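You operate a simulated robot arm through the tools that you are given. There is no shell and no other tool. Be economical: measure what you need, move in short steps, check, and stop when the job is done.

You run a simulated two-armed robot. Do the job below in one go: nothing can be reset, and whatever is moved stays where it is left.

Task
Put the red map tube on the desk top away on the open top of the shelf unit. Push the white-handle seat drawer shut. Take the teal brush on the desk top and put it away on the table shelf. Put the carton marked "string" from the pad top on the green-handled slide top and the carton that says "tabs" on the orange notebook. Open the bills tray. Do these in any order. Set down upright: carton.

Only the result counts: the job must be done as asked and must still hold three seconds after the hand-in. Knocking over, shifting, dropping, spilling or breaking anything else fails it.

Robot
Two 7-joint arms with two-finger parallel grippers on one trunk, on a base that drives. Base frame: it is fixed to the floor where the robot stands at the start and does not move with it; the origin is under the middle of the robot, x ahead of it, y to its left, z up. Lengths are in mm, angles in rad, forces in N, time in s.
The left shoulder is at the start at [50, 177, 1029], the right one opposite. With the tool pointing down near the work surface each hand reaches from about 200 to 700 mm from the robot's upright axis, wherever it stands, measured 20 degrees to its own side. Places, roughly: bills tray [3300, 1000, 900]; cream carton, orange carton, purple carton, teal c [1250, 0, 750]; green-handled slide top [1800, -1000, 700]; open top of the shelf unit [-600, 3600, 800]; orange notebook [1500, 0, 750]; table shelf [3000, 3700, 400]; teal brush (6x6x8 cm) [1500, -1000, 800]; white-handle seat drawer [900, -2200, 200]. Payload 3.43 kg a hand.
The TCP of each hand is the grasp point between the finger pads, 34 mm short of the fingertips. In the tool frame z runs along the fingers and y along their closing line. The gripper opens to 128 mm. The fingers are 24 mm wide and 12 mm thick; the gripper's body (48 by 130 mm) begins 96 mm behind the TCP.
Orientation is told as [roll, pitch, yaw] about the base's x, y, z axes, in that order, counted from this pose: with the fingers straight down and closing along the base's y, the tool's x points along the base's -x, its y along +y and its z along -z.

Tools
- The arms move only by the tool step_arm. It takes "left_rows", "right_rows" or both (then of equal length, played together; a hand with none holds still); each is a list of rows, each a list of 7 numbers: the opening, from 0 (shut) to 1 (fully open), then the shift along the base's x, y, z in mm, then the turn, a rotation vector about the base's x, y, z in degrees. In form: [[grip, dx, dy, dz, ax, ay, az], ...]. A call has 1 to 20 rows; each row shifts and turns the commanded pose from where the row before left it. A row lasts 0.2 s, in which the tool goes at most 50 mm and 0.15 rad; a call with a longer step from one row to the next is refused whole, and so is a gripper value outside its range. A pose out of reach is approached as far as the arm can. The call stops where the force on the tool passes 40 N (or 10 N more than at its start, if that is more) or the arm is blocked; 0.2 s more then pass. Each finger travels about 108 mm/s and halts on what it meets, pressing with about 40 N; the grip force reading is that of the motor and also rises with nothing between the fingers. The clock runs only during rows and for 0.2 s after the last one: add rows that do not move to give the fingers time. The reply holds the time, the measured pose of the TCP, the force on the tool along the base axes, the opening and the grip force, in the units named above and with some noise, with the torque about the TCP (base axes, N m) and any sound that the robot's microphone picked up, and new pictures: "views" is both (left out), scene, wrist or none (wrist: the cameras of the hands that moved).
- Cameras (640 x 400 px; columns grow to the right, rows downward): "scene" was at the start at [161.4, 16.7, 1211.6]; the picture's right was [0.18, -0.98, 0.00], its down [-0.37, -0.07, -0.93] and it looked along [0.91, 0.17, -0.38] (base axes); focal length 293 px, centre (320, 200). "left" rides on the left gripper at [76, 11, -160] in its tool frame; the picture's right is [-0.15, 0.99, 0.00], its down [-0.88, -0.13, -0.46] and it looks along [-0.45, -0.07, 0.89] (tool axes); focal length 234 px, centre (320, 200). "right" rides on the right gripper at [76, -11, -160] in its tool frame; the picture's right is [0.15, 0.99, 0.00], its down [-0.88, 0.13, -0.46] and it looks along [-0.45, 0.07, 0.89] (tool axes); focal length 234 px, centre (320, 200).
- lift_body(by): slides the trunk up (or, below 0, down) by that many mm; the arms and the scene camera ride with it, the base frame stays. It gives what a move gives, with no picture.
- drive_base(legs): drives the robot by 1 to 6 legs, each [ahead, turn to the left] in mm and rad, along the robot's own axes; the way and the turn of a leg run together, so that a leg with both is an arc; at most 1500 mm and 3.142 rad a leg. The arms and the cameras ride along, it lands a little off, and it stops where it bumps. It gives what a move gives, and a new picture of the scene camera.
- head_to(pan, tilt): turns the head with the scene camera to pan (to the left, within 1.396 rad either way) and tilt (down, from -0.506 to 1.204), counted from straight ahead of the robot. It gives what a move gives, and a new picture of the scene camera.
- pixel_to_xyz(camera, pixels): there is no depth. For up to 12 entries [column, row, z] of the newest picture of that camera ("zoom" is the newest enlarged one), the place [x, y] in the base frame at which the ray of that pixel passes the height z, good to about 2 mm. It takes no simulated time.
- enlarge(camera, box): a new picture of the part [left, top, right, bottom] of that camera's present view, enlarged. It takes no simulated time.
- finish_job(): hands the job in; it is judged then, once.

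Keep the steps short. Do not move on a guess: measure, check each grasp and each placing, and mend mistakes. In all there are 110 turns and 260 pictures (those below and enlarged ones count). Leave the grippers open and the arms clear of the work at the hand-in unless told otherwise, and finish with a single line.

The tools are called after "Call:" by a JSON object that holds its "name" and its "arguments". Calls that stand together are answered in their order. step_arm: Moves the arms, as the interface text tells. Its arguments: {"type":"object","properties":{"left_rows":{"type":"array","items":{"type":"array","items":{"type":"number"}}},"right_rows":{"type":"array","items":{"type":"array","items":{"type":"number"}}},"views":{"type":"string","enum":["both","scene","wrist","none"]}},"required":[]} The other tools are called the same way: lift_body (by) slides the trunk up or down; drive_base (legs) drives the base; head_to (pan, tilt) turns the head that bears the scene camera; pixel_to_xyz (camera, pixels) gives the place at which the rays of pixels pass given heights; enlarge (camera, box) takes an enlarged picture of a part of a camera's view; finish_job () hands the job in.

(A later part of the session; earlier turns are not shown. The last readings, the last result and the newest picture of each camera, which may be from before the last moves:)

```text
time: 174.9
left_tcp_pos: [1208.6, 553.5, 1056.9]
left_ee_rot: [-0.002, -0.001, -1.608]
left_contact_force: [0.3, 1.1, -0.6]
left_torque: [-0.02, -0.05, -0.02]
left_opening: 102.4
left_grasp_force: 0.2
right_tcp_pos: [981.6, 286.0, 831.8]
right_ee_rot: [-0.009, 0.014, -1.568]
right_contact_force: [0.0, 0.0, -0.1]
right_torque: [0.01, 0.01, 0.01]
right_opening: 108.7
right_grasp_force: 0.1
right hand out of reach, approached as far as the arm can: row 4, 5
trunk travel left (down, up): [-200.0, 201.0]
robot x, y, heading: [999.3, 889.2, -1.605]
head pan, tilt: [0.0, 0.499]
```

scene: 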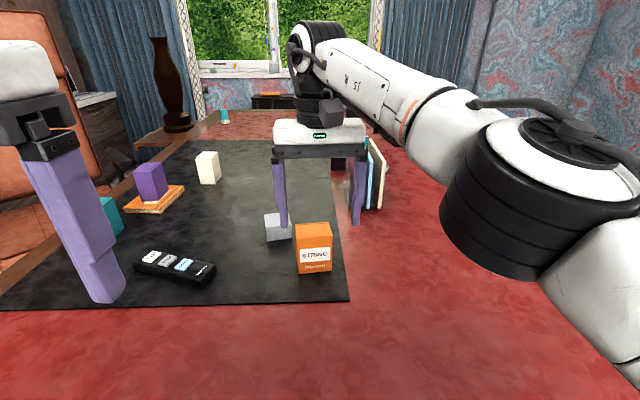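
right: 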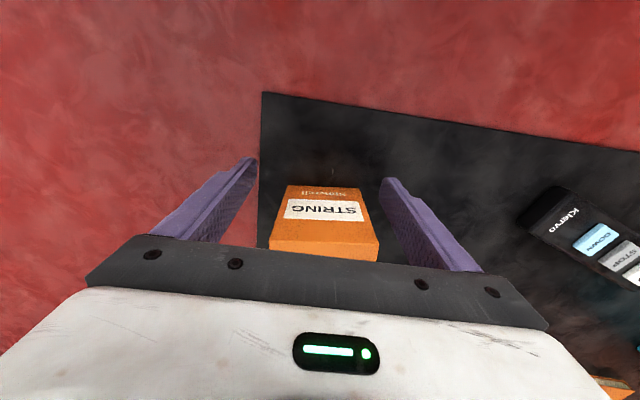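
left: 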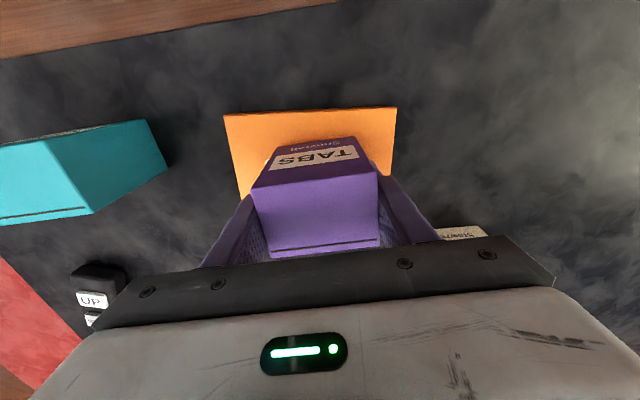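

Need 43 mm more: creep the base forward 42 with the fingers straddling the carton.

Call:
{"name": "drive_base", "arguments": {"legs": [[42, 0]]}}

Call:
{"name": "step_arm", "arguments": {"right_rows": [[0.85, 3, 0, 0, 0, 0, 0], [0.3, 0, 0, 0, 0, 0, 0], [0.3, 0, 0, 0, 0, 0, 0], [0.3, 0, 0, 0, 0, 0, 0]], "views": "wrist"}}

```text
time: 176.0
left_tcp_pos: [1207.4, 518.0, 1056.5]
left_ee_rot: [-0.002, 0.0, -1.606]
left_contact_force: [-1.0, 0.3, 0.1]
left_torque: [-0.01, -0.05, 0.02]
left_opening: 102.6
left_grasp_force: 0.2
right_tcp_pos: [980.5, 250.8, 831.9]
right_ee_rot: [-0.01, 0.014, -1.569]
right_contact_force: [-0.5, 0.3, -0.4]
right_torque: [0.01, 0.02, 0.02]
right_opening: 108.8
right_grasp_force: 0.0
trunk travel left (down, up): [-200.0, 201.0]
robot x, y, heading: [997.4, 852.0, -1.608]
head pan, tilt: [0.0, 0.499]
stopped in leg 1: the robot was blocked; the commanded pose is now the measured one
```

scene: 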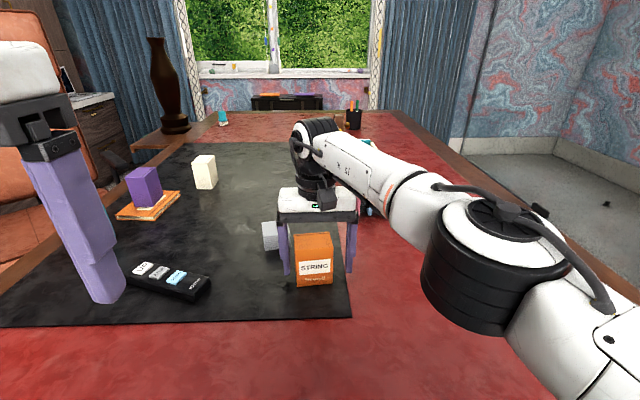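

```text
time: 177.0
left_tcp_pos: [1207.5, 517.8, 1057.5]
left_ee_rot: [-0.003, 0.001, -1.606]
left_contact_force: [-0.5, -0.4, 0.3]
left_torque: [-0.01, 0.03, 0.0]
left_opening: 102.7
left_grasp_force: 0.1
right_tcp_pos: [979.3, 248.5, 830.7]
right_ee_rot: [-0.007, 0.014, -1.576]
right_contact_force: [0.0, 0.6, 0.6]
right_torque: [-0.02, -0.03, -0.01]
right_opening: 70.4
right_grasp_force: 40.2
trunk travel left (down, up): [-200.0, 201.0]
robot x, y, heading: [999.2, 851.8, -1.606]
head pan, tilt: [0.0, 0.499]
```

right: 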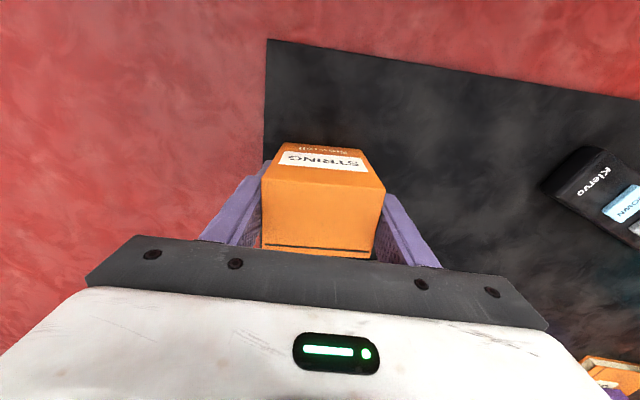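

Gripped (70 mm). Lift and draw back toward the body, then back the base off.

Call:
{"name": "step_arm", "arguments": {"right_rows": [[0.3, 0, 0, 25, 0, 0, 0], [0.3, 0, 10, 40, 0, 0, 0], [0.3, 0, 20, 40, 0, 0, 0], [0.3, 0, 30, 38, 0, 0, 0], [0.3, 0, 35, 30, 0, 0, 0], [0.3, -10, 40, 25, 0, 0, 0], [0.3, -20, 40, 15, 0, 0, 0], [0.3, -20, 40, 10, 0, 0, 0], [0.3, -20, 40, 5, 0, 0, 0]], "views": "wrist"}}

Call:
{"name": "drive_base", "arguments": {"legs": [[-120, 0]]}}

```text
time: 179.0
left_tcp_pos: [1207.6, 517.4, 1056.5]
left_ee_rot: [-0.001, 0.001, -1.606]
left_contact_force: [0.5, -0.6, 0.3]
left_torque: [0.0, 0.0, 0.01]
left_opening: 102.5
left_grasp_force: 0.2
right_tcp_pos: [913.6, 504.1, 1059.0]
right_ee_rot: [-0.008, 0.014, -1.571]
right_contact_force: [-0.5, -0.4, -0.8]
right_torque: [0.02, -0.02, 0.0]
right_opening: 70.2
right_grasp_force: 40.0
trunk travel left (down, up): [-200.0, 201.0]
robot x, y, heading: [999.2, 855.6, -1.612]
head pan, tilt: [0.0, 0.499]
```

right: 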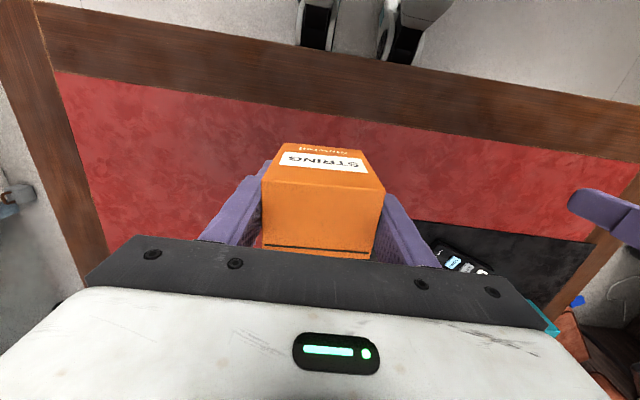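

```text
time: 180.2
left_tcp_pos: [1211.7, 639.1, 1057.0]
left_ee_rot: [-0.001, 0.001, -1.603]
left_contact_force: [0.7, 1.0, -0.5]
left_torque: [-0.01, -0.02, -0.02]
left_opening: 102.4
left_grasp_force: 0.0
right_tcp_pos: [918.5, 625.1, 1058.6]
right_ee_rot: [-0.01, 0.014, -1.57]
right_contact_force: [0.0, 0.9, -1.5]
right_torque: [0.0, -0.05, -0.01]
right_opening: 70.4
right_grasp_force: 39.6
trunk travel left (down, up): [-200.0, 201.0]
robot x, y, heading: [1003.9, 972.6, -1.605]
head pan, tilt: [0.0, 0.499]
```

scene: 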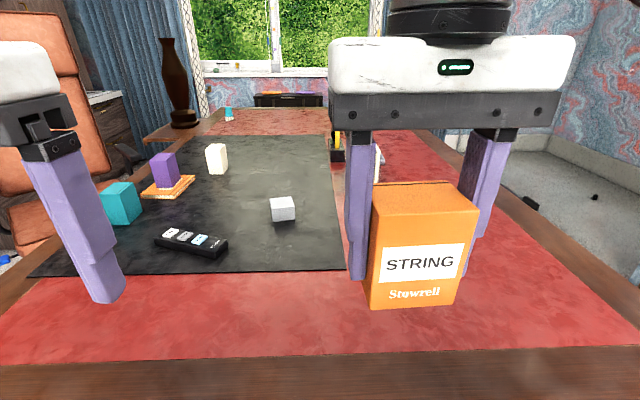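

Holding STRING. Drive around the near side of the desk toward its right end.

Call:
{"name": "drive_base", "arguments": {"legs": [[0, -1.54], [990, 0], [0, 1.575], [1000, 0], [900, 0]]}}

Call:
{"name": "head_to", "arguments": {"pan": 0.4, "tilt": 0.4}}

```text
time: 202.1
left_tcp_pos: [208.9, -1199.6, 1056.4]
left_ee_rot: [-0.002, 0.005, -1.574]
left_contact_force: [0.7, 0.0, 0.1]
left_torque: [-0.01, -0.02, 0.03]
left_opening: 102.5
left_grasp_force: 0.1
right_tcp_pos: [-84.0, -1222.8, 1059.4]
right_ee_rot: [-0.007, 0.015, -1.536]
right_contact_force: [0.2, 1.0, -2.0]
right_torque: [-0.02, -0.04, 0.01]
right_opening: 69.7
right_grasp_force: 39.8
trunk travel left (down, up): [-200.0, 201.0]
robot x, y, heading: [-11.3, -872.4, -1.574]
head pan, tilt: [0.0, 0.499]
```

scene: 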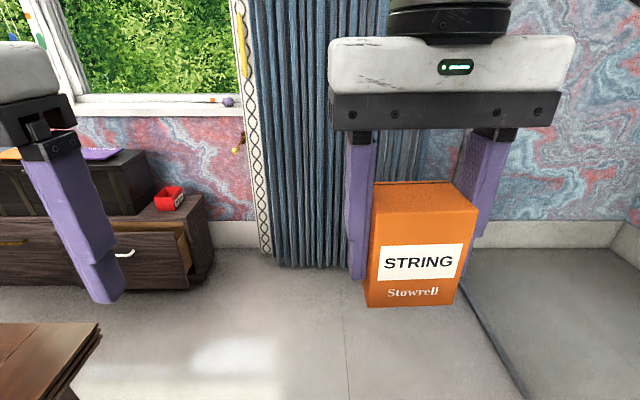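

```text
time: 203.0
left_tcp_pos: [208.1, -1199.5, 1057.2]
left_ee_rot: [-0.003, 0.003, -1.572]
left_contact_force: [0.6, 0.4, -0.4]
left_torque: [-0.01, 0.0, 0.0]
left_opening: 102.4
left_grasp_force: 0.0
right_tcp_pos: [-83.8, -1224.4, 1059.5]
right_ee_rot: [-0.009, 0.018, -1.537]
right_contact_force: [0.7, 0.5, -0.9]
right_torque: [0.02, -0.01, 0.0]
right_opening: 69.6
right_grasp_force: 39.5
trunk travel left (down, up): [-200.0, 201.0]
robot x, y, heading: [-9.1, -871.5, -1.573]
head pan, tilt: [0.4, 0.4]
```

scene: 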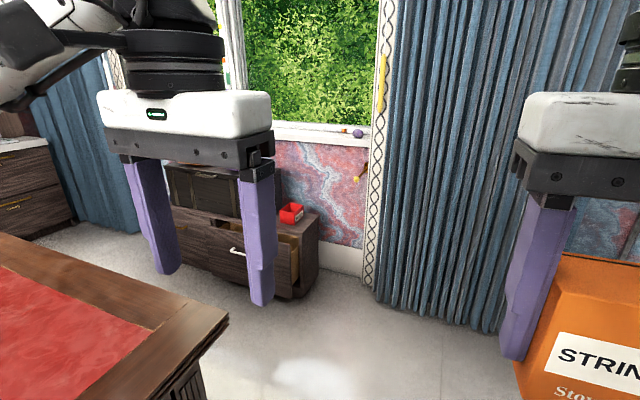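

The window seat has a pulled-out drawer with a white handle at (238,252). Measure surroundings.

Call:
{"name": "pixel_to_xyz", "arguments": {"camera": "scene", "pixels": [[228, 320, 780], [0, 236, 780], [300, 298, 0], [195, 265, 0], [238, 252, 240], [290, 290, 100], [320, 270, 0], [305, 220, 420], [60, 230, 0], [290, 240, 350]]}}

Call:
{"name": "enlarge", "arguments": {"camera": "scene", "box": [140, 150, 340, 320]}}

```text
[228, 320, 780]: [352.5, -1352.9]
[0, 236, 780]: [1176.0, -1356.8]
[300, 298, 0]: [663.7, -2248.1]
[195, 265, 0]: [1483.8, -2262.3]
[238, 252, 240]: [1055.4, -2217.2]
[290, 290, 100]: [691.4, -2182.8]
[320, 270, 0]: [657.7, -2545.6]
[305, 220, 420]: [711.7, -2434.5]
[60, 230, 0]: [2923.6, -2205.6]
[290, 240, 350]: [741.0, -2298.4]
```

```text
2.35 times, centred on (240, 235) of scene
```

zoom: 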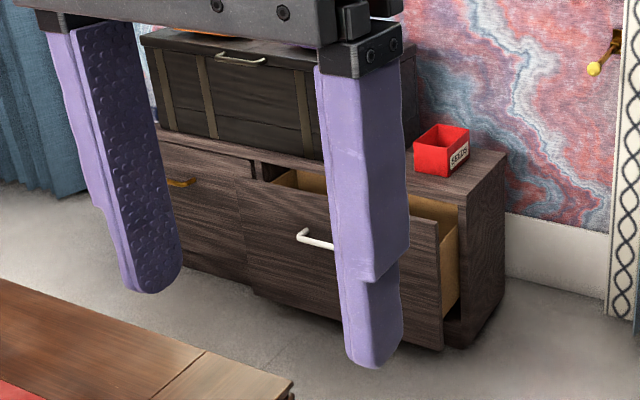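

Passage between desk end (y≈-1353) and the seat (drawer front ≈-2180) is ~830 mm wide. I drive into it at y≈-1750 and face the drawer, the left hand being free.

Call:
{"name": "drive_base", "arguments": {"legs": [[870, 0], [0, 1.575], [930, 0]]}}

Call:
{"name": "head_to", "arguments": {"pan": -1.2, "tilt": 0.8}}

```text
time: 215.8
left_tcp_pos: [1242.7, -1474.2, 1056.0]
left_ee_rot: [-0.002, 0.003, 0.012]
left_contact_force: [-0.5, -1.1, -0.4]
left_torque: [-0.01, 0.0, -0.01]
left_opening: 102.3
left_grasp_force: 0.0
right_tcp_pos: [1270.6, -1766.4, 1058.5]
right_ee_rot: [-0.01, 0.016, 0.046]
right_contact_force: [0.9, 0.5, -1.5]
right_torque: [0.01, -0.01, 0.0]
right_opening: 69.4
right_grasp_force: 40.5
trunk travel left (down, up): [-200.0, 201.0]
robot x, y, heading: [910.9, -1698.1, 0.006]
head pan, tilt: [0.4, 0.4]
```

scene: 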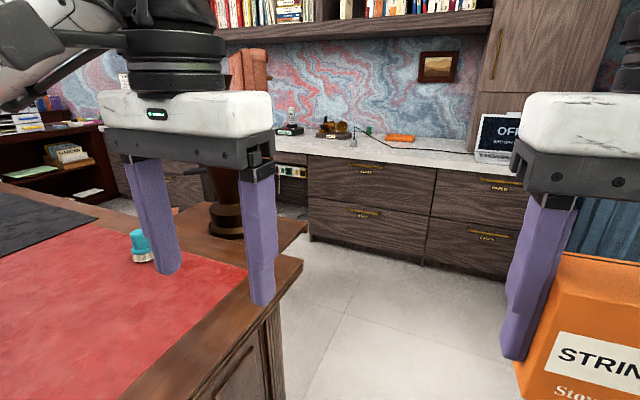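

```text
time: 217.4
left_tcp_pos: [1243.8, -1474.2, 1057.1]
left_ee_rot: [-0.002, 0.003, 0.01]
left_contact_force: [-0.8, -0.5, -0.3]
left_torque: [0.0, 0.0, 0.01]
left_opening: 102.4
left_grasp_force: 0.1
right_tcp_pos: [1271.3, -1766.6, 1059.2]
right_ee_rot: [-0.008, 0.014, 0.047]
right_contact_force: [-0.8, 0.0, -1.0]
right_torque: [-0.03, 0.0, 0.03]
right_opening: 69.8
right_grasp_force: 39.9
trunk travel left (down, up): [-200.0, 201.0]
robot x, y, heading: [916.3, -1699.7, 0.012]
head pan, tilt: [-1.201, 0.799]
```

scene: 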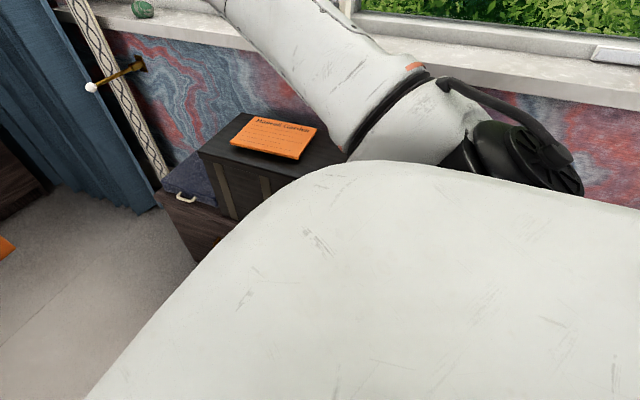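

Call:
{"name": "enlarge", "arguments": {"camera": "scene", "box": [80, 100, 340, 280]}}

Call:
{"name": "drive_base", "arguments": {"legs": [[0, -1.58]]}}

Call:
{"name": "head_to", "arguments": {"pan": 0.0, "tilt": 0.9}}

```text
2.22 times, centred on (210, 190) of scene
```

zoom: 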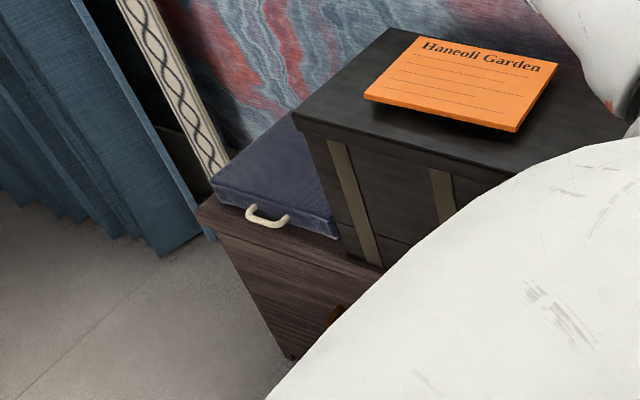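

```text
time: 221.6
left_tcp_pos: [1150.7, -2017.2, 1057.0]
left_ee_rot: [-0.002, 0.002, -1.535]
left_contact_force: [0.1, -0.4, -0.3]
left_torque: [0.01, 0.0, 0.02]
left_opening: 102.4
left_grasp_force: 0.1
right_tcp_pos: [858.0, -2051.7, 1058.8]
right_ee_rot: [-0.008, 0.016, -1.497]
right_contact_force: [-0.6, 0.6, -1.8]
right_torque: [0.01, -0.01, -0.02]
right_opening: 69.7
right_grasp_force: 39.8
trunk travel left (down, up): [-200.0, 201.0]
robot x, y, heading: [918.7, -1697.3, -1.539]
head pan, tilt: [-1.201, 0.799]
```

scene: 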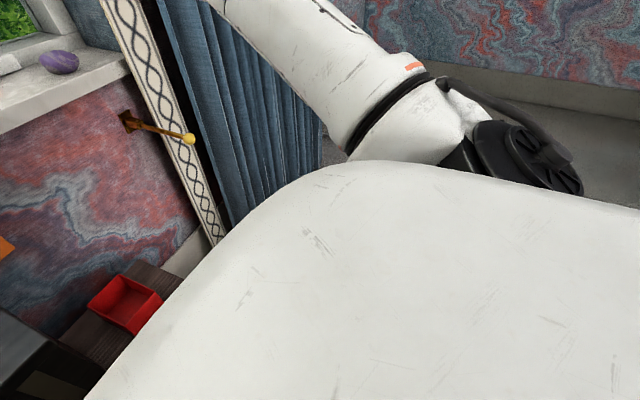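

```text
time: 223.0
left_tcp_pos: [1150.2, -2018.3, 1057.4]
left_ee_rot: [-0.002, 0.001, -1.534]
left_contact_force: [0.1, -0.3, -0.4]
left_torque: [0.01, 0.01, 0.02]
left_opening: 102.4
left_grasp_force: 0.0
right_tcp_pos: [858.0, -2050.7, 1058.4]
right_ee_rot: [-0.009, 0.015, -1.498]
right_contact_force: [-0.4, 0.1, -1.3]
right_torque: [-0.02, -0.01, 0.0]
right_opening: 69.7
right_grasp_force: 39.9
trunk travel left (down, up): [-200.0, 201.0]
robot x, y, heading: [917.6, -1695.0, -1.536]
head pan, tilt: [0.0, 0.901]
```

scene: 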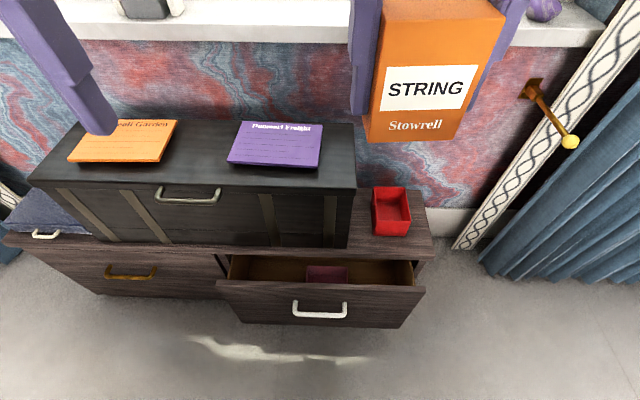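

Call:
{"name": "pixel_to_xyz", "arguments": {"camera": "scene", "pixels": [[217, 282, 380], [424, 290, 380], [217, 282, 340], [424, 290, 340], [320, 308, 240], [320, 308, 200], [320, 328, 100], [400, 328, 100], [243, 322, 100], [432, 258, 420], [100, 294, 60], [5, 240, 420]]}}

Call:
{"name": "enlarge", "arguments": {"camera": "scene", "box": [200, 230, 460, 350]}}

```text
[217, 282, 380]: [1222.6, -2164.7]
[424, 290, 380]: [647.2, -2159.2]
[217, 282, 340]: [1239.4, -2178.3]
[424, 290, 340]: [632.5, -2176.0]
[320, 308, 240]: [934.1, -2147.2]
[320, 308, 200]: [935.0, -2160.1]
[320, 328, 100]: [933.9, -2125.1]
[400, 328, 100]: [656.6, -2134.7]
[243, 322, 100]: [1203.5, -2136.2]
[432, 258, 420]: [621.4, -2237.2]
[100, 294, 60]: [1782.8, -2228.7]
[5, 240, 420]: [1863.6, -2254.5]
```

```text
2.46 times, centred on (330, 290) of scene
```

zoom: 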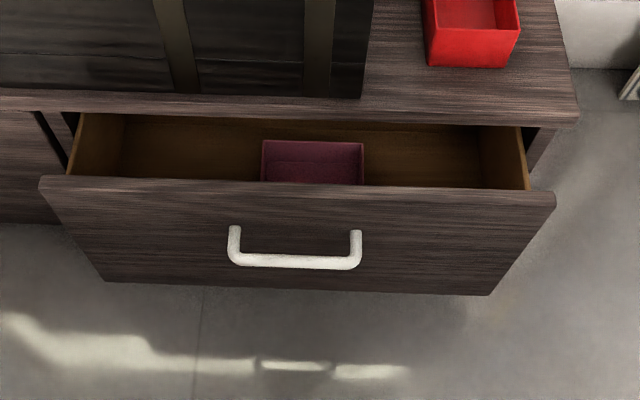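

The white-handle drawer front is at y≈-2160 (x 650–1220, z≈60–380), ~80 mm open. I lower the trunk, and set the left hand shut and tilted forward to push above the handle.

Call:
{"name": "lift_body", "arguments": {"by": -195}}

Call:
{"name": "step_arm", "arguments": {"left_rows": [[0.5, 0, 20, -20, -7.5, 0, 0], [0.2, 0, 20, -30, -7.5, 0, 0], [0, 0, 15, -40, -7.5, 0, 0], [0, -15, 10, -40, -7.5, 0, 0], [0, -20, 0, -40, -7.5, 0, 0], [0, -20, 0, -40, -7.5, 0, 0], [0, -20, 0, -40, 0, 0, 0], [0, -20, 0, -40, 0, 0, 0]], "right_rows": [[0.3, -20, 0, 0, 0, 0, 0], [0.3, -20, 0, 0, 0, 0, 0], [0.3, -20, 0, 0, 0, 0, 0], [0.3, 0, 0, 0, 0, 0, 0], [0.3, 0, 0, 0, 0, 0, 0], [0.3, 0, 0, 0, 0, 0, 0], [0.3, 0, 0, 0, 0, 0, 0], [0.3, 0, 0, 0, 0, 0, 0]], "views": "scene"}}

```text
time: 225.2
left_tcp_pos: [1149.4, -2017.0, 861.4]
left_ee_rot: [-0.002, 0.001, -1.534]
left_contact_force: [-0.5, 0.0, 0.3]
left_torque: [-0.03, 0.0, 0.03]
left_opening: 102.4
left_grasp_force: 0.0
right_tcp_pos: [859.2, -2051.8, 864.7]
right_ee_rot: [-0.01, 0.015, -1.497]
right_contact_force: [-0.2, -0.1, -1.8]
right_torque: [0.01, 0.02, 0.04]
right_opening: 69.6
right_grasp_force: 39.9
trunk travel left (down, up): [-5.0, 396.0]
robot x, y, heading: [917.2, -1697.3, -1.529]
head pan, tilt: [0.0, 0.901]
```

```text
time: 226.9
left_tcp_pos: [1007.0, -2079.3, 679.1]
left_ee_rot: [-0.039, -0.782, -1.517]
left_contact_force: [0.0, 0.1, -0.2]
left_torque: [-0.03, 0.01, -0.01]
left_opening: 0.0
left_grasp_force: 33.4
left hand out of reach, approached as far as the arm can: row 3, 4, 5, 6
right_tcp_pos: [798.9, -2052.1, 864.0]
right_ee_rot: [-0.009, 0.017, -1.496]
right_contact_force: [0.4, 0.7, -1.5]
right_torque: [0.01, -0.01, -0.01]
right_opening: 69.7
right_grasp_force: 40.0
trunk travel left (down, up): [-5.0, 396.0]
robot x, y, heading: [915.9, -1698.4, -1.53]
head pan, tilt: [0.0, 0.901]
```

scene: 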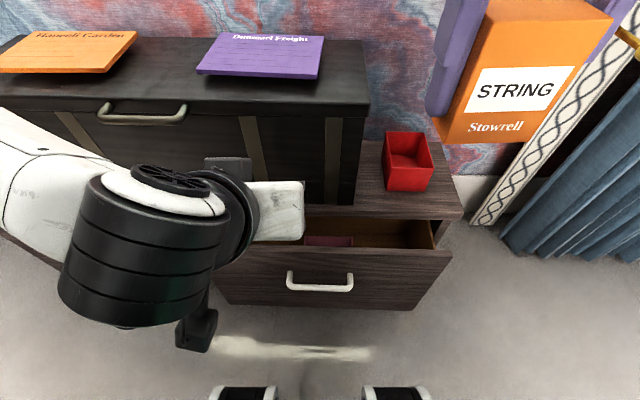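

Now lower the left hand in front of the drawer.

Call:
{"name": "step_arm", "arguments": {"left_rows": [[0, 0, 10, -45, 0, 0, 0], [0, 0, 10, -45, 0, 0, 0], [0, -5, 0, -45, 0, 0, 0], [0, -10, 0, -45, 0, 0, 0], [0, -10, 0, -45, 0, 0, 0], [0, -10, 0, -45, 0, 0, 0], [0, -5, 0, -45, 0, 0, 0], [0, 0, 0, -20, 0, 0, 0], [0, 0, 0, 0, 0, 0, 0]], "views": "both"}}

```text
time: 228.2
left_tcp_pos: [983.9, -2058.0, 473.0]
left_ee_rot: [-0.027, -0.787, -1.542]
left_contact_force: [9.3, -4.3, 30.4]
left_torque: [5.85, 0.33, -1.66]
left_opening: 0.1
left_grasp_force: 33.3
right_tcp_pos: [798.7, -2052.4, 864.3]
right_ee_rot: [-0.007, 0.016, -1.499]
right_contact_force: [0.2, -0.4, -1.2]
right_torque: [0.0, -0.01, -0.06]
right_opening: 69.5
right_grasp_force: 40.3
trunk travel left (down, up): [-5.0, 396.0]
robot x, y, heading: [918.3, -1697.8, -1.532]
head pan, tilt: [0.0, 0.901]
stopped in row 5 (left hand): the force on the tool passed its limit (the readings are from after the stop); the commanded pose is now the measured one
```

scene: 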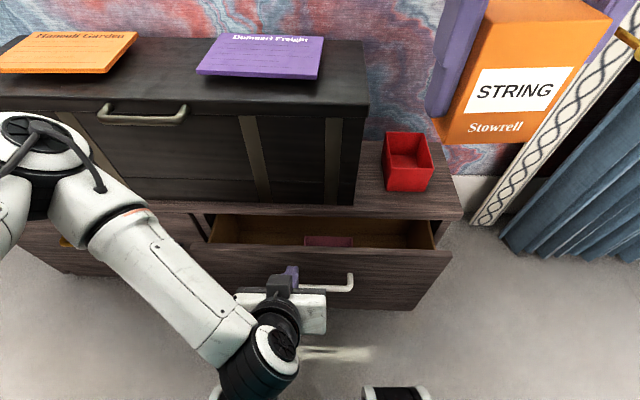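
left: 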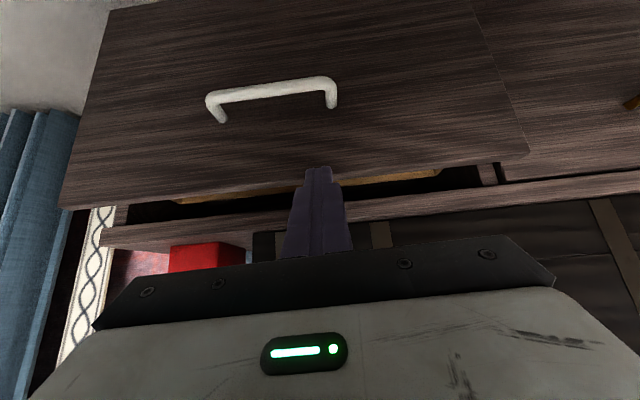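

The arm touched something low (likely the robot's own base). Relieve, move forward first, then down.

Call:
{"name": "step_arm", "arguments": {"left_rows": [[0, 0, -10, 15, 0, 0, 0], [0, 0, -25, 0, 0, 0, 0], [0, 0, -10, -10, 0, 0, 0], [0, 0, 0, -15, 0, 0, 0], [0, 0, 0, 0, 0, 0, 0]], "views": "both"}}

```text
time: 229.3
left_tcp_pos: [982.8, -2104.0, 459.0]
left_ee_rot: [-0.028, -0.784, -1.538]
left_contact_force: [0.8, 0.6, 0.6]
left_torque: [0.02, 0.01, 0.0]
left_opening: 0.0
left_grasp_force: 33.4
right_tcp_pos: [799.7, -2052.0, 863.7]
right_ee_rot: [-0.008, 0.017, -1.498]
right_contact_force: [0.6, 0.7, -0.7]
right_torque: [0.01, 0.0, 0.01]
right_opening: 69.6
right_grasp_force: 39.9
trunk travel left (down, up): [-5.0, 396.0]
robot x, y, heading: [918.6, -1696.6, -1.535]
head pan, tilt: [0.0, 0.901]
```

scene: 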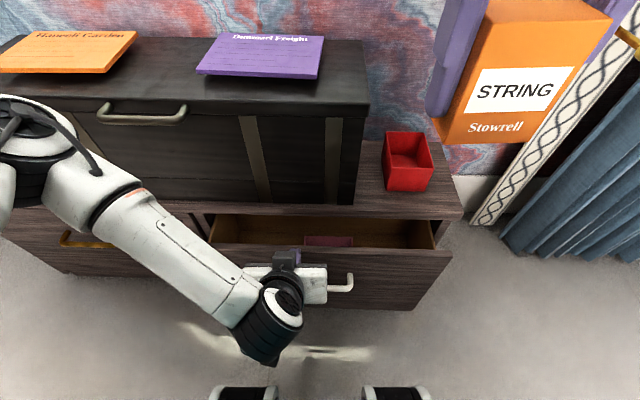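
left: 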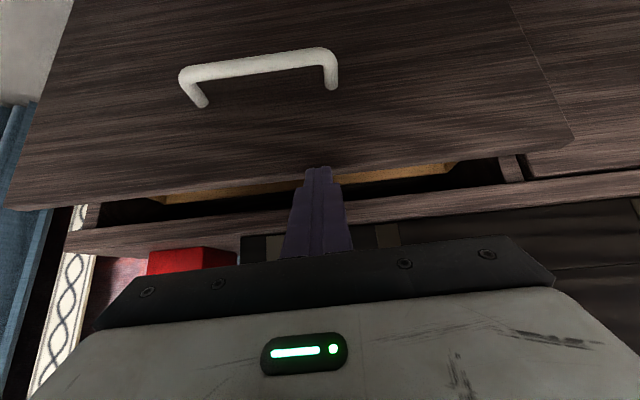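

Free now. Lower 70 more, staying just in front of the drawer face.

Call:
{"name": "step_arm", "arguments": {"left_rows": [[0, 0, 5, -20, 0, 0, 0], [0, 0, 0, -20, 0, 0, 0], [0, 0, 0, -20, 0, 0, 0], [0, 0, 0, -12, 0, 0, 0], [0, 0, 0, 0, 0, 0, 0]], "views": "both"}}

```text
time: 230.6
left_tcp_pos: [982.9, -2098.3, 386.7]
left_ee_rot: [-0.026, -0.784, -1.54]
left_contact_force: [-0.6, -0.4, -0.7]
left_torque: [-0.03, 0.0, 0.0]
left_opening: 0.1
left_grasp_force: 32.9
right_tcp_pos: [797.7, -2051.9, 863.9]
right_ee_rot: [-0.01, 0.016, -1.497]
right_contact_force: [0.5, 0.3, -1.6]
right_torque: [-0.03, -0.05, 0.01]
right_opening: 69.3
right_grasp_force: 40.2
trunk travel left (down, up): [-5.0, 396.0]
robot x, y, heading: [915.4, -1696.5, -1.534]
head pan, tilt: [0.0, 0.901]
```

scene: 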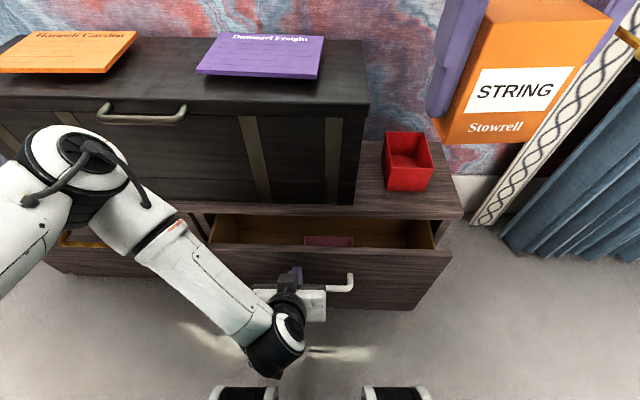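
left: 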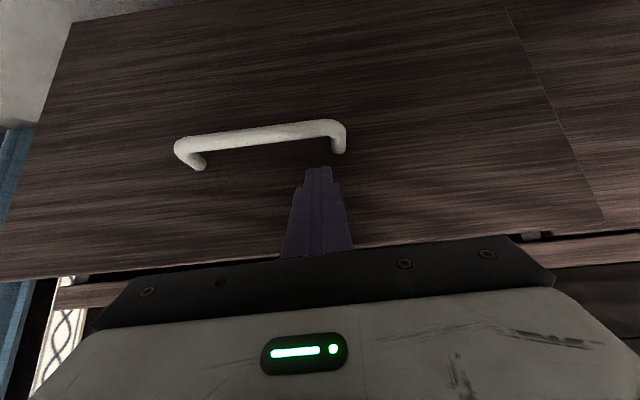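

Tips face the drawer just above the handle. Push along -y.

Call:
{"name": "step_arm", "arguments": {"left_rows": [[0, 0, -15, 0, 0, 0, 0], [0, 0, -15, 0, 0, 0, 0], [0, 0, -12, 0, 0, 0, 0], [0, 0, -12, 0, 0, 0, 0], [0, 0, -12, 0, 0, 0, 0], [0, 0, -12, 0, 0, 0, 0]], "views": "scene"}}

```text
time: 231.9
left_tcp_pos: [984.9, -2177.2, 389.1]
left_ee_rot: [-0.024, -0.787, -1.539]
left_contact_force: [-0.1, 0.5, -0.3]
left_torque: [-0.02, 0.0, -0.03]
left_opening: 0.1
left_grasp_force: 33.4
right_tcp_pos: [798.7, -2051.0, 862.9]
right_ee_rot: [-0.009, 0.016, -1.497]
right_contact_force: [0.2, -0.5, -0.5]
right_torque: [0.0, 0.0, -0.01]
right_opening: 69.2
right_grasp_force: 40.2
trunk travel left (down, up): [-5.0, 396.0]
robot x, y, heading: [915.8, -1700.6, -1.535]
head pan, tilt: [0.0, 0.901]
```

scene: 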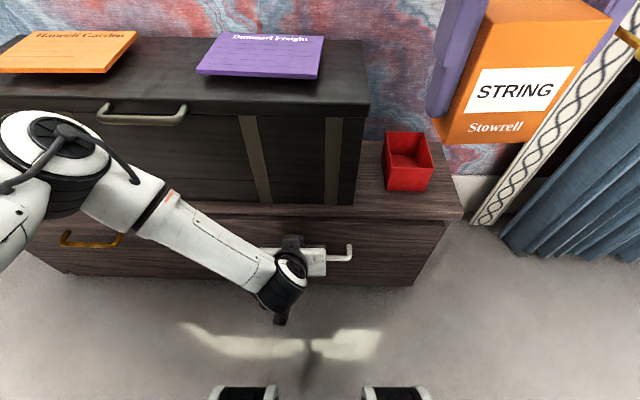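

The drawer slid in nearly fully. Push on until the stop is felt.

Call:
{"name": "step_arm", "arguments": {"left_rows": [[0, 0, -8, 0, 0, 0, 0], [0, 0, -8, 0, 0, 0, 0], [0, 0, -8, 0, 0, 0, 0], [0, 0, -8, 0, 0, 0, 0], [0, 0, -8, 0, 0, 0, 0], [0, 0, -8, 0, 0, 0, 0]], "views": "both"}}

```text
time: 232.8
left_tcp_pos: [981.9, -2191.7, 383.9]
left_ee_rot: [-0.027, -0.765, -1.545]
left_contact_force: [-0.1, 0.8, 0.1]
left_torque: [0.04, 0.01, -0.03]
left_opening: 0.0
left_grasp_force: 32.9
right_tcp_pos: [798.5, -2051.7, 863.7]
right_ee_rot: [-0.009, 0.018, -1.499]
right_contact_force: [0.4, 0.4, -1.4]
right_torque: [0.02, 0.04, -0.02]
right_opening: 69.4
right_grasp_force: 40.2
trunk travel left (down, up): [-5.0, 396.0]
robot x, y, heading: [921.4, -1696.9, -1.536]
head pan, tilt: [0.0, 0.901]
stopped in row 4 (left hand): the force on the tool passed its limit (the readings are from after the stop); the commanded pose is now the measured one
```

scene: 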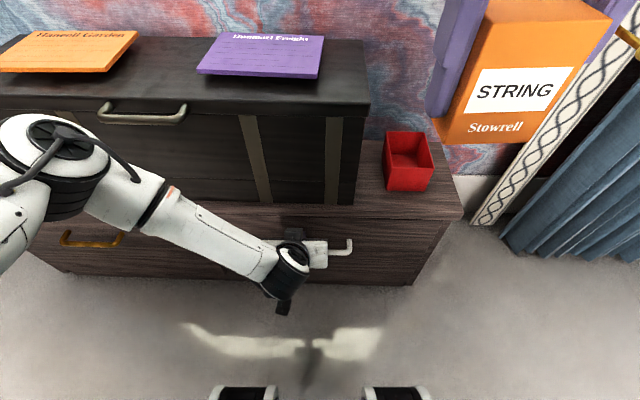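
left: 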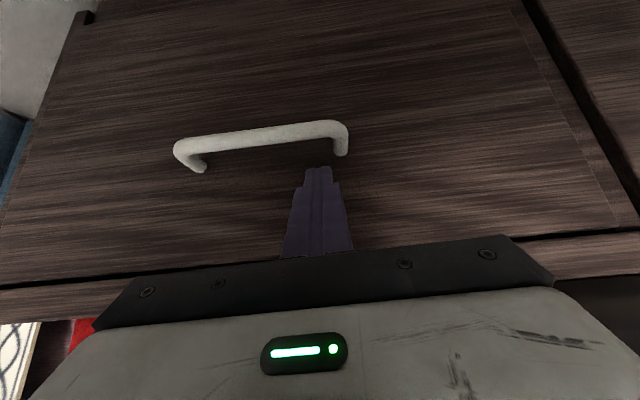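

Hit the stop. Withdraw: back a little, up, then untilt and raise the trunk.

Call:
{"name": "step_arm", "arguments": {"left_rows": [[0, 0, 30, 10, 0, 0, 0], [0, 0, 35, 25, 0, 0, 0], [0, 0, 15, 45, 0, 0, 0], [0, 5, 0, 45, 0, 0, 0], [0, 10, 0, 45, 0, 0, 0], [0, 20, 0, 45, 7.5, 0, 0], [0, 20, 0, 45, 7.5, 0, 0], [0, 20, 0, 45, 7.5, 0, 0], [0.5, 20, 0, 45, 7.5, 0, 0], [0.8, 20, 0, 45, 7.5, 0, 0], [1, 20, 0, 40, 7.5, 0, 0], [1, 20, 0, 30, 0, 0, 0]], "views": "scene"}}

Call:
{"name": "lift_body", "arguments": {"by": 195}}

Call:
{"name": "enlarge", "arguments": {"camera": "scene", "box": [150, 200, 470, 400]}}

```text
time: 235.4
left_tcp_pos: [1136.1, -2113.9, 851.3]
left_ee_rot: [-0.008, 0.02, -1.553]
left_contact_force: [0.2, 0.2, -0.1]
left_torque: [0.05, -0.01, 0.0]
left_opening: 128.1
left_grasp_force: 0.1
right_tcp_pos: [797.4, -2051.7, 864.6]
right_ee_rot: [-0.008, 0.014, -1.497]
right_contact_force: [-1.0, -0.6, -0.8]
right_torque: [-0.01, -0.01, 0.0]
right_opening: 69.5
right_grasp_force: 39.7
trunk travel left (down, up): [-5.0, 396.0]
robot x, y, heading: [917.8, -1696.8, -1.531]
head pan, tilt: [0.0, 0.901]
```

scene: 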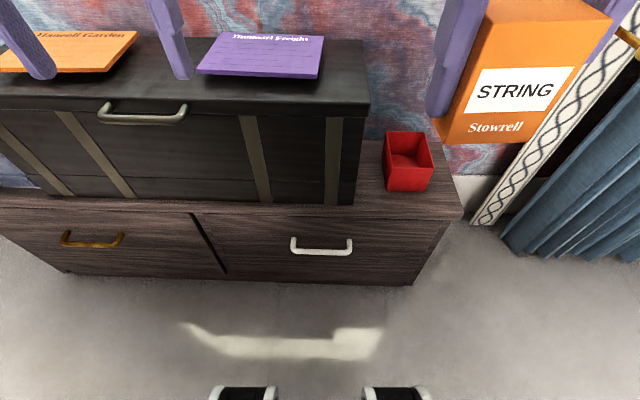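

```text
time: 237.6
left_tcp_pos: [1136.5, -2114.3, 1046.3]
left_ee_rot: [-0.01, 0.017, -1.55]
left_contact_force: [0.2, 0.0, -0.9]
left_torque: [0.01, -0.02, 0.0]
left_opening: 127.9
left_grasp_force: 0.1
right_tcp_pos: [798.7, -2051.7, 1058.6]
right_ee_rot: [-0.009, 0.015, -1.497]
right_contact_force: [-0.1, -0.8, -1.4]
right_torque: [0.0, -0.01, 0.03]
right_opening: 69.3
right_grasp_force: 39.9
trunk travel left (down, up): [-200.0, 201.0]
robot x, y, heading: [921.3, -1695.0, -1.533]
head pan, tilt: [0.0, 0.901]
```

```text
2.00 times, centred on (310, 300) of scene
```

zoom: 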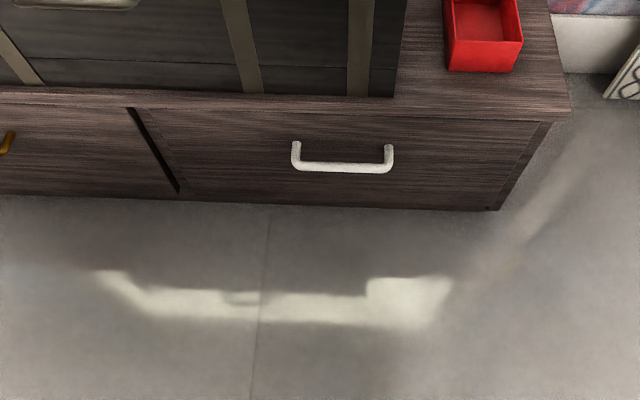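

The drawer is shut flush. Now go east to face the leaf from the south.

Call:
{"name": "drive_base", "arguments": {"legs": [[0, 1.53], [850, 0], [0, 1.57]]}}

Call:
{"name": "head_to", "arguments": {"pan": 0.0, "tilt": 0.55}}

```text
time: 249.5
left_tcp_pos: [1587.9, -1297.2, 1047.2]
left_ee_rot: [-0.008, 0.017, 1.503]
left_contact_force: [0.9, -0.9, 0.3]
left_torque: [0.01, -0.01, 0.01]
left_opening: 128.0
left_grasp_force: 0.0
right_tcp_pos: [1918.9, -1389.3, 1059.4]
right_ee_rot: [-0.01, 0.016, 1.555]
right_contact_force: [0.3, 0.4, -1.1]
right_torque: [-0.02, -0.02, -0.01]
right_opening: 69.4
right_grasp_force: 40.2
trunk travel left (down, up): [-200.0, 201.0]
robot x, y, heading: [1769.0, -1730.7, 1.521]
head pan, tilt: [0.0, 0.901]
```

scene: 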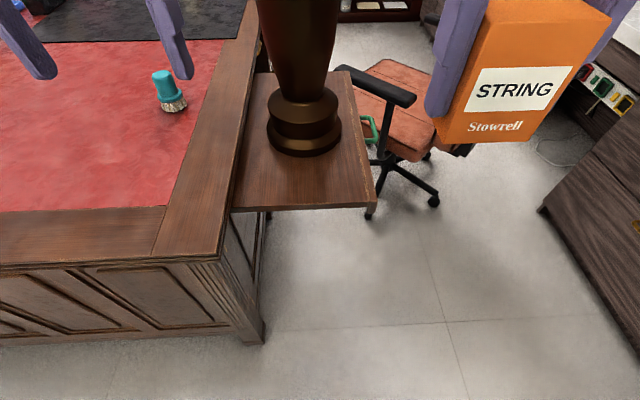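

```text
time: 250.4
left_tcp_pos: [1588.5, -1297.4, 1046.6]
left_ee_rot: [-0.008, 0.019, 1.501]
left_contact_force: [-1.0, -0.6, -0.7]
left_torque: [-0.01, 0.02, 0.0]
left_opening: 127.8
left_grasp_force: 0.2
right_tcp_pos: [1919.6, -1389.8, 1058.9]
right_ee_rot: [-0.008, 0.015, 1.556]
right_contact_force: [0.5, -0.4, -1.7]
right_torque: [-0.01, 0.02, 0.02]
right_opening: 69.6
right_grasp_force: 39.8
trunk travel left (down, up): [-200.0, 201.0]
robot x, y, heading: [1769.7, -1733.0, 1.517]
head pan, tilt: [0.0, 0.55]
```

scene: 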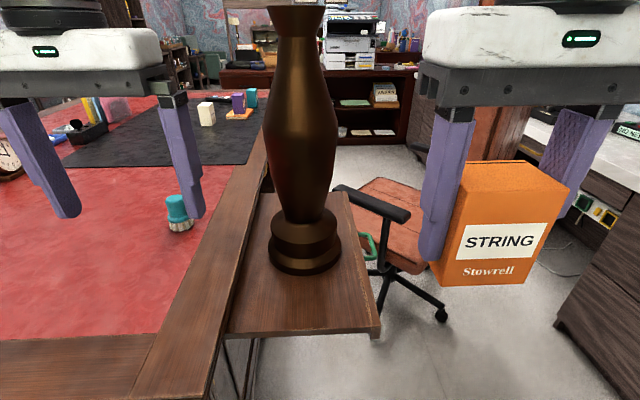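

The leaf has free room at its south end in front of the vase. Measure at candidate heights.

Call:
{"name": "pixel_to_xyz", "arguments": {"camera": "scene", "pixels": [[228, 333, 700], [380, 328, 700], [305, 274, 700], [270, 252, 700], [342, 250, 700], [348, 192, 700], [228, 333, 740], [380, 328, 740], [305, 274, 740], [342, 250, 740], [180, 228, 780], [175, 197, 860]]}}

Call:
{"name": "enlarge", "arguments": {"camera": "scene", "box": [150, 160, 420, 360]}}

```text
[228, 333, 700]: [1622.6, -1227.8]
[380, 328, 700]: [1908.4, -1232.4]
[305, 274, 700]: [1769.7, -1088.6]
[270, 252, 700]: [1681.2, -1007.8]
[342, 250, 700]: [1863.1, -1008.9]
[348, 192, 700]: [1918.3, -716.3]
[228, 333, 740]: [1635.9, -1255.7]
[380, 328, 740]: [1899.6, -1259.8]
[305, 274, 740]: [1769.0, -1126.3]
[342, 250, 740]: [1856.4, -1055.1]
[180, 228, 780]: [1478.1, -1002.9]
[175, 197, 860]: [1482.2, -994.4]
```

```text
2.00 times, centred on (285, 260) of scene
```

zoom: 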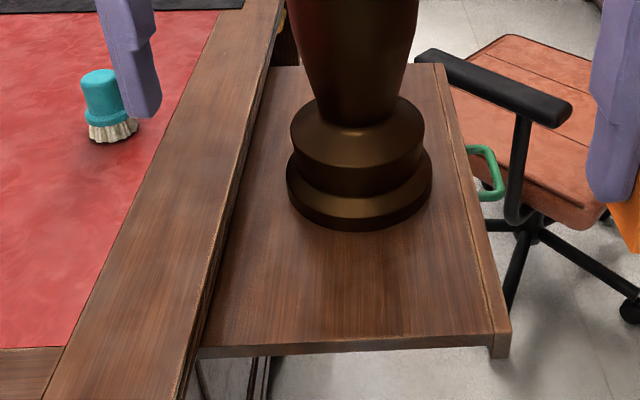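

Aim at (1840,-1172). Move the right hand above that at z≈930 and look with the wrist camera.

Call:
{"name": "step_arm", "arguments": {"right_rows": [[0.3, -20, 30, -20, 0, 0, 0], [0.3, -20, 40, -20, 0, 0, 0], [0.3, -20, 40, -20, 0, 0, 0], [0.3, -20, 40, -20, 0, 0, 0], [0.3, 0, 40, -20, 0, 0, 0], [0.3, 0, 28, -20, 0, 0, 0], [0.3, 0, 0, -10, 0, 0, 0]], "views": "both"}}

```text
time: 252.0
left_tcp_pos: [1588.9, -1296.3, 1046.2]
left_ee_rot: [-0.008, 0.017, 1.504]
left_contact_force: [-0.9, 0.2, -0.3]
left_torque: [0.02, -0.02, -0.03]
left_opening: 128.0
left_grasp_force: 0.1
right_tcp_pos: [1838.6, -1168.5, 930.8]
right_ee_rot: [-0.009, 0.014, 1.557]
right_contact_force: [0.9, 0.2, -1.3]
right_torque: [0.04, 0.01, 0.0]
right_opening: 69.4
right_grasp_force: 40.3
trunk travel left (down, up): [-200.0, 201.0]
robot x, y, heading: [1770.6, -1732.0, 1.516]
head pan, tilt: [0.0, 0.55]
```

scene: 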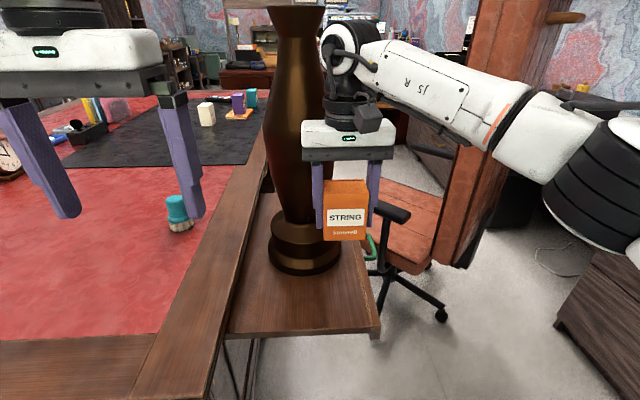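
right: 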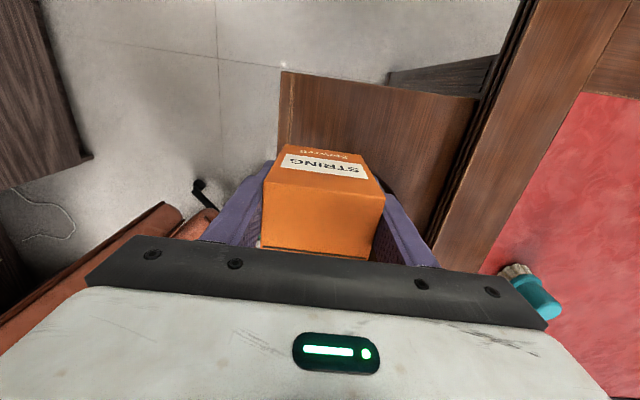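

Call:
{"name": "pixel_to_xyz", "arguments": {"camera": "right", "pixels": [[281, 71, 700], [281, 71, 720], [281, 71, 740], [477, 98, 700], [477, 98, 740]]}}

Call:
{"name": "pixel_to_xyz", "arguments": {"camera": "scene", "pixels": [[380, 326, 700], [380, 326, 720], [380, 326, 740]]}}

```text
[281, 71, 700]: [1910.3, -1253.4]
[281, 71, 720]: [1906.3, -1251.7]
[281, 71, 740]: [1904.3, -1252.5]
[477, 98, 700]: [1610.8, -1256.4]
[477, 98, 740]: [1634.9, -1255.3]
```

```text
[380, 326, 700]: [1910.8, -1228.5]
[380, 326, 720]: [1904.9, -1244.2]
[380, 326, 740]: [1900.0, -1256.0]
```

Leaf top ≈733, SE corner (1903,-1252). Shift 8 mm south and lower to just above contact.

Call:
{"name": "step_arm", "arguments": {"right_rows": [[0.3, 0, -8, -40, 0, 0, 0], [0.3, 0, 0, -40, 0, 0, 0], [0.3, 0, 0, -35, 0, 0, 0], [0.3, 0, 0, -15, 0, 0, 0], [0.3, 0, 0, -5, 0, 0, 0]], "views": "both"}}

Call:
{"name": "enlarge", "arguments": {"camera": "scene", "box": [220, 180, 420, 350]}}

```text
time: 253.2
left_tcp_pos: [1589.2, -1296.5, 1046.1]
left_ee_rot: [-0.01, 0.018, 1.503]
left_contact_force: [-0.2, 0.0, 0.4]
left_torque: [0.03, -0.01, -0.01]
left_opening: 128.3
left_grasp_force: 0.0
right_tcp_pos: [1840.7, -1180.3, 794.8]
right_ee_rot: [-0.009, 0.014, 1.557]
right_contact_force: [-0.3, 0.1, -1.3]
right_torque: [0.03, 0.0, 0.02]
right_opening: 69.5
right_grasp_force: 39.7
trunk travel left (down, up): [-200.0, 201.0]
robot x, y, heading: [1770.1, -1735.6, 1.517]
head pan, tilt: [0.0, 0.55]
```

scene: 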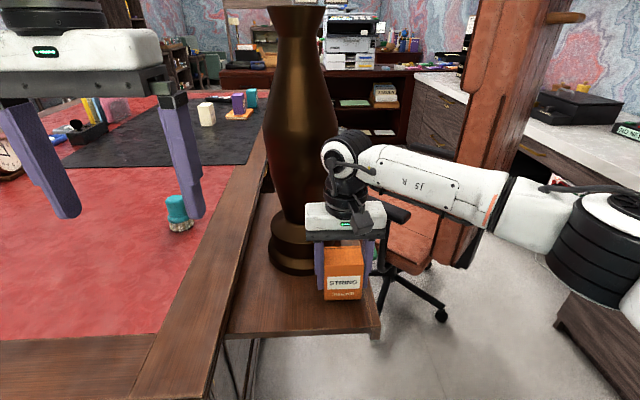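
right: 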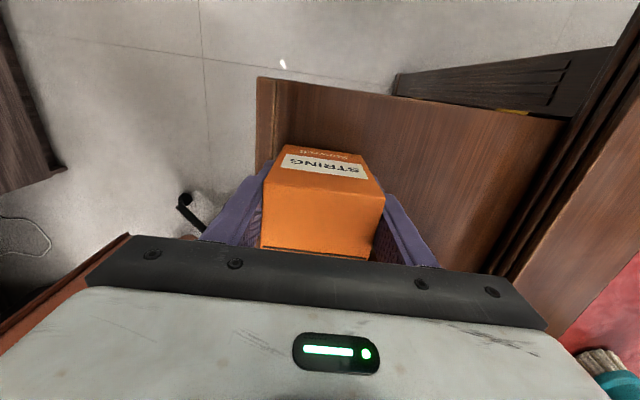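

```text
2.35 times, centred on (320, 265) of scene
```

zoom: 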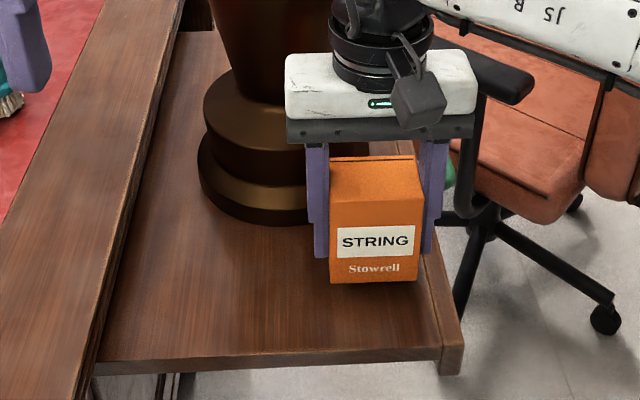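

Nudge 10 mm inward from the leaf's edge and creep down.

Call:
{"name": "step_arm", "arguments": {"right_rows": [[0.3, -10, 0, 0, 0, 0, 0], [0.3, 0, 0, -3, 0, 0, 0], [0.3, 0, 0, -3, 0, 0, 0], [0.3, 0, 0, -2, 0, 0, 0], [0.3, 0, 0, -2, 0, 0, 0], [0.3, 0, 0, -2, 0, 0, 0], [0.3, 0, 0, -1, 0, 0, 0]], "views": "none"}}

```text
time: 254.8
left_tcp_pos: [1589.4, -1297.7, 1047.0]
left_ee_rot: [-0.008, 0.016, 1.503]
left_contact_force: [-0.2, -0.2, -0.2]
left_torque: [-0.01, 0.01, -0.02]
left_opening: 128.0
left_grasp_force: 0.0
right_tcp_pos: [1828.6, -1178.8, 782.2]
right_ee_rot: [-0.005, 0.012, 1.555]
right_contact_force: [1.4, 0.2, 11.8]
right_torque: [-0.04, 0.36, 0.02]
right_opening: 69.5
right_grasp_force: 40.3
trunk travel left (down, up): [-200.0, 201.0]
robot x, y, heading: [1770.0, -1733.2, 1.52]
head pan, tilt: [0.0, 0.55]
```

Contact (12 N). Open modestly, rise straight, retract south.

Call:
{"name": "step_arm", "arguments": {"right_rows": [[0.5, 0, 0, 0, 0, 0, 0], [0.72, 0, 0, 0, 0, 0, 0], [0.72, 0, 0, 0, 0, 0, 0], [0.72, 0, 0, 25, 0, 0, 0], [0.72, 0, 0, 45, 0, 0, 0], [0.72, 0, 0, 45, 0, 0, 0], [0.72, 0, -20, 40, 0, 0, 0], [0.72, 15, -40, 20, 0, 0, 0], [0.72, 15, -40, 20, 0, 0, 0], [1, 15, -45, 20, 0, 0, 0], [1, 15, -45, 20, 0, 0, 0]], "views": "scene"}}

Call:
{"name": "enlarge", "arguments": {"camera": "scene", "box": [140, 160, 400, 350]}}

```text
refused: row 10 steps farther than a row can; nothing moved
```

```text
2.11 times, centred on (270, 255) of scene
```

zoom: 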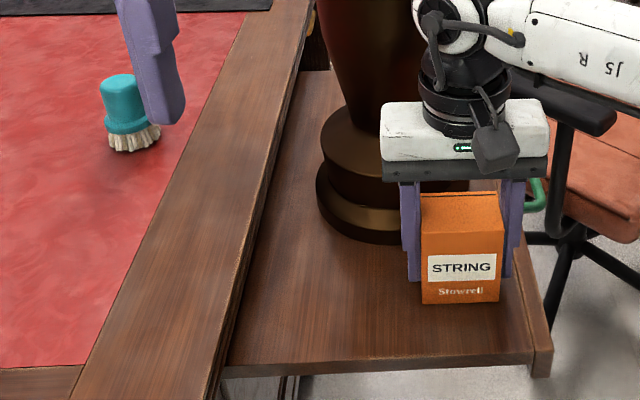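

Call:
{"name": "step_arm", "arguments": {"right_rows": [[0.5, 0, 0, 0, 0, 0, 0], [0.72, 0, 0, 0, 0, 0, 0], [0.72, 0, 0, 0, 0, 0, 0], [0.72, 0, 0, 25, 0, 0, 0], [0.72, 0, 0, 45, 0, 0, 0], [0.72, 0, 0, 45, 0, 0, 0], [0.72, 0, -20, 40, 0, 0, 0], [0.72, 15, -40, 20, 0, 0, 0], [0.72, 15, -40, 20, 0, 0, 0], [1, 15, -40, 20, 0, 0, 0], [1, 15, -40, 20, 0, 0, 0]], "views": "scene"}}

Call:
{"name": "enlarge", "arguments": {"camera": "scene", "box": [140, 160, 400, 350]}}

```text
time: 257.2
left_tcp_pos: [1588.2, -1297.2, 1046.4]
left_ee_rot: [-0.01, 0.017, 1.502]
left_contact_force: [-0.2, 0.3, -0.2]
left_torque: [0.02, 0.0, -0.01]
left_opening: 128.1
left_grasp_force: 0.0
right_tcp_pos: [1892.6, -1361.4, 1014.9]
right_ee_rot: [-0.009, 0.016, 1.556]
right_contact_force: [-0.3, 0.1, -0.4]
right_torque: [0.0, 0.02, 0.03]
right_opening: 127.8
right_grasp_force: 0.0
trunk travel left (down, up): [-200.0, 201.0]
robot x, y, heading: [1772.2, -1731.2, 1.514]
head pan, tilt: [0.0, 0.55]
```

scene: 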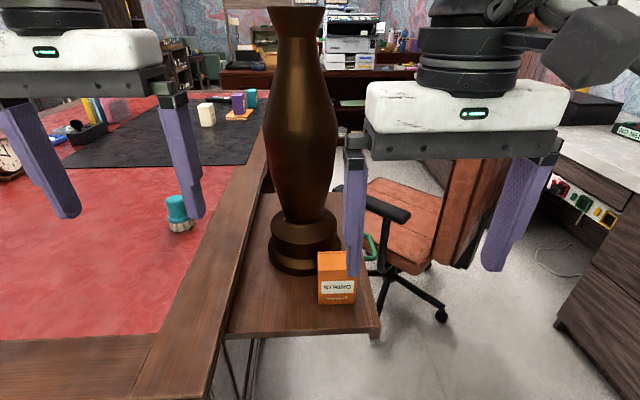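

```text
2.11 times, centred on (270, 255) of scene
```

zoom: 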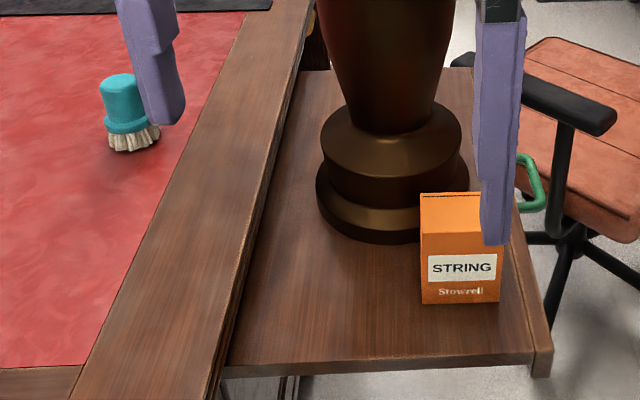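

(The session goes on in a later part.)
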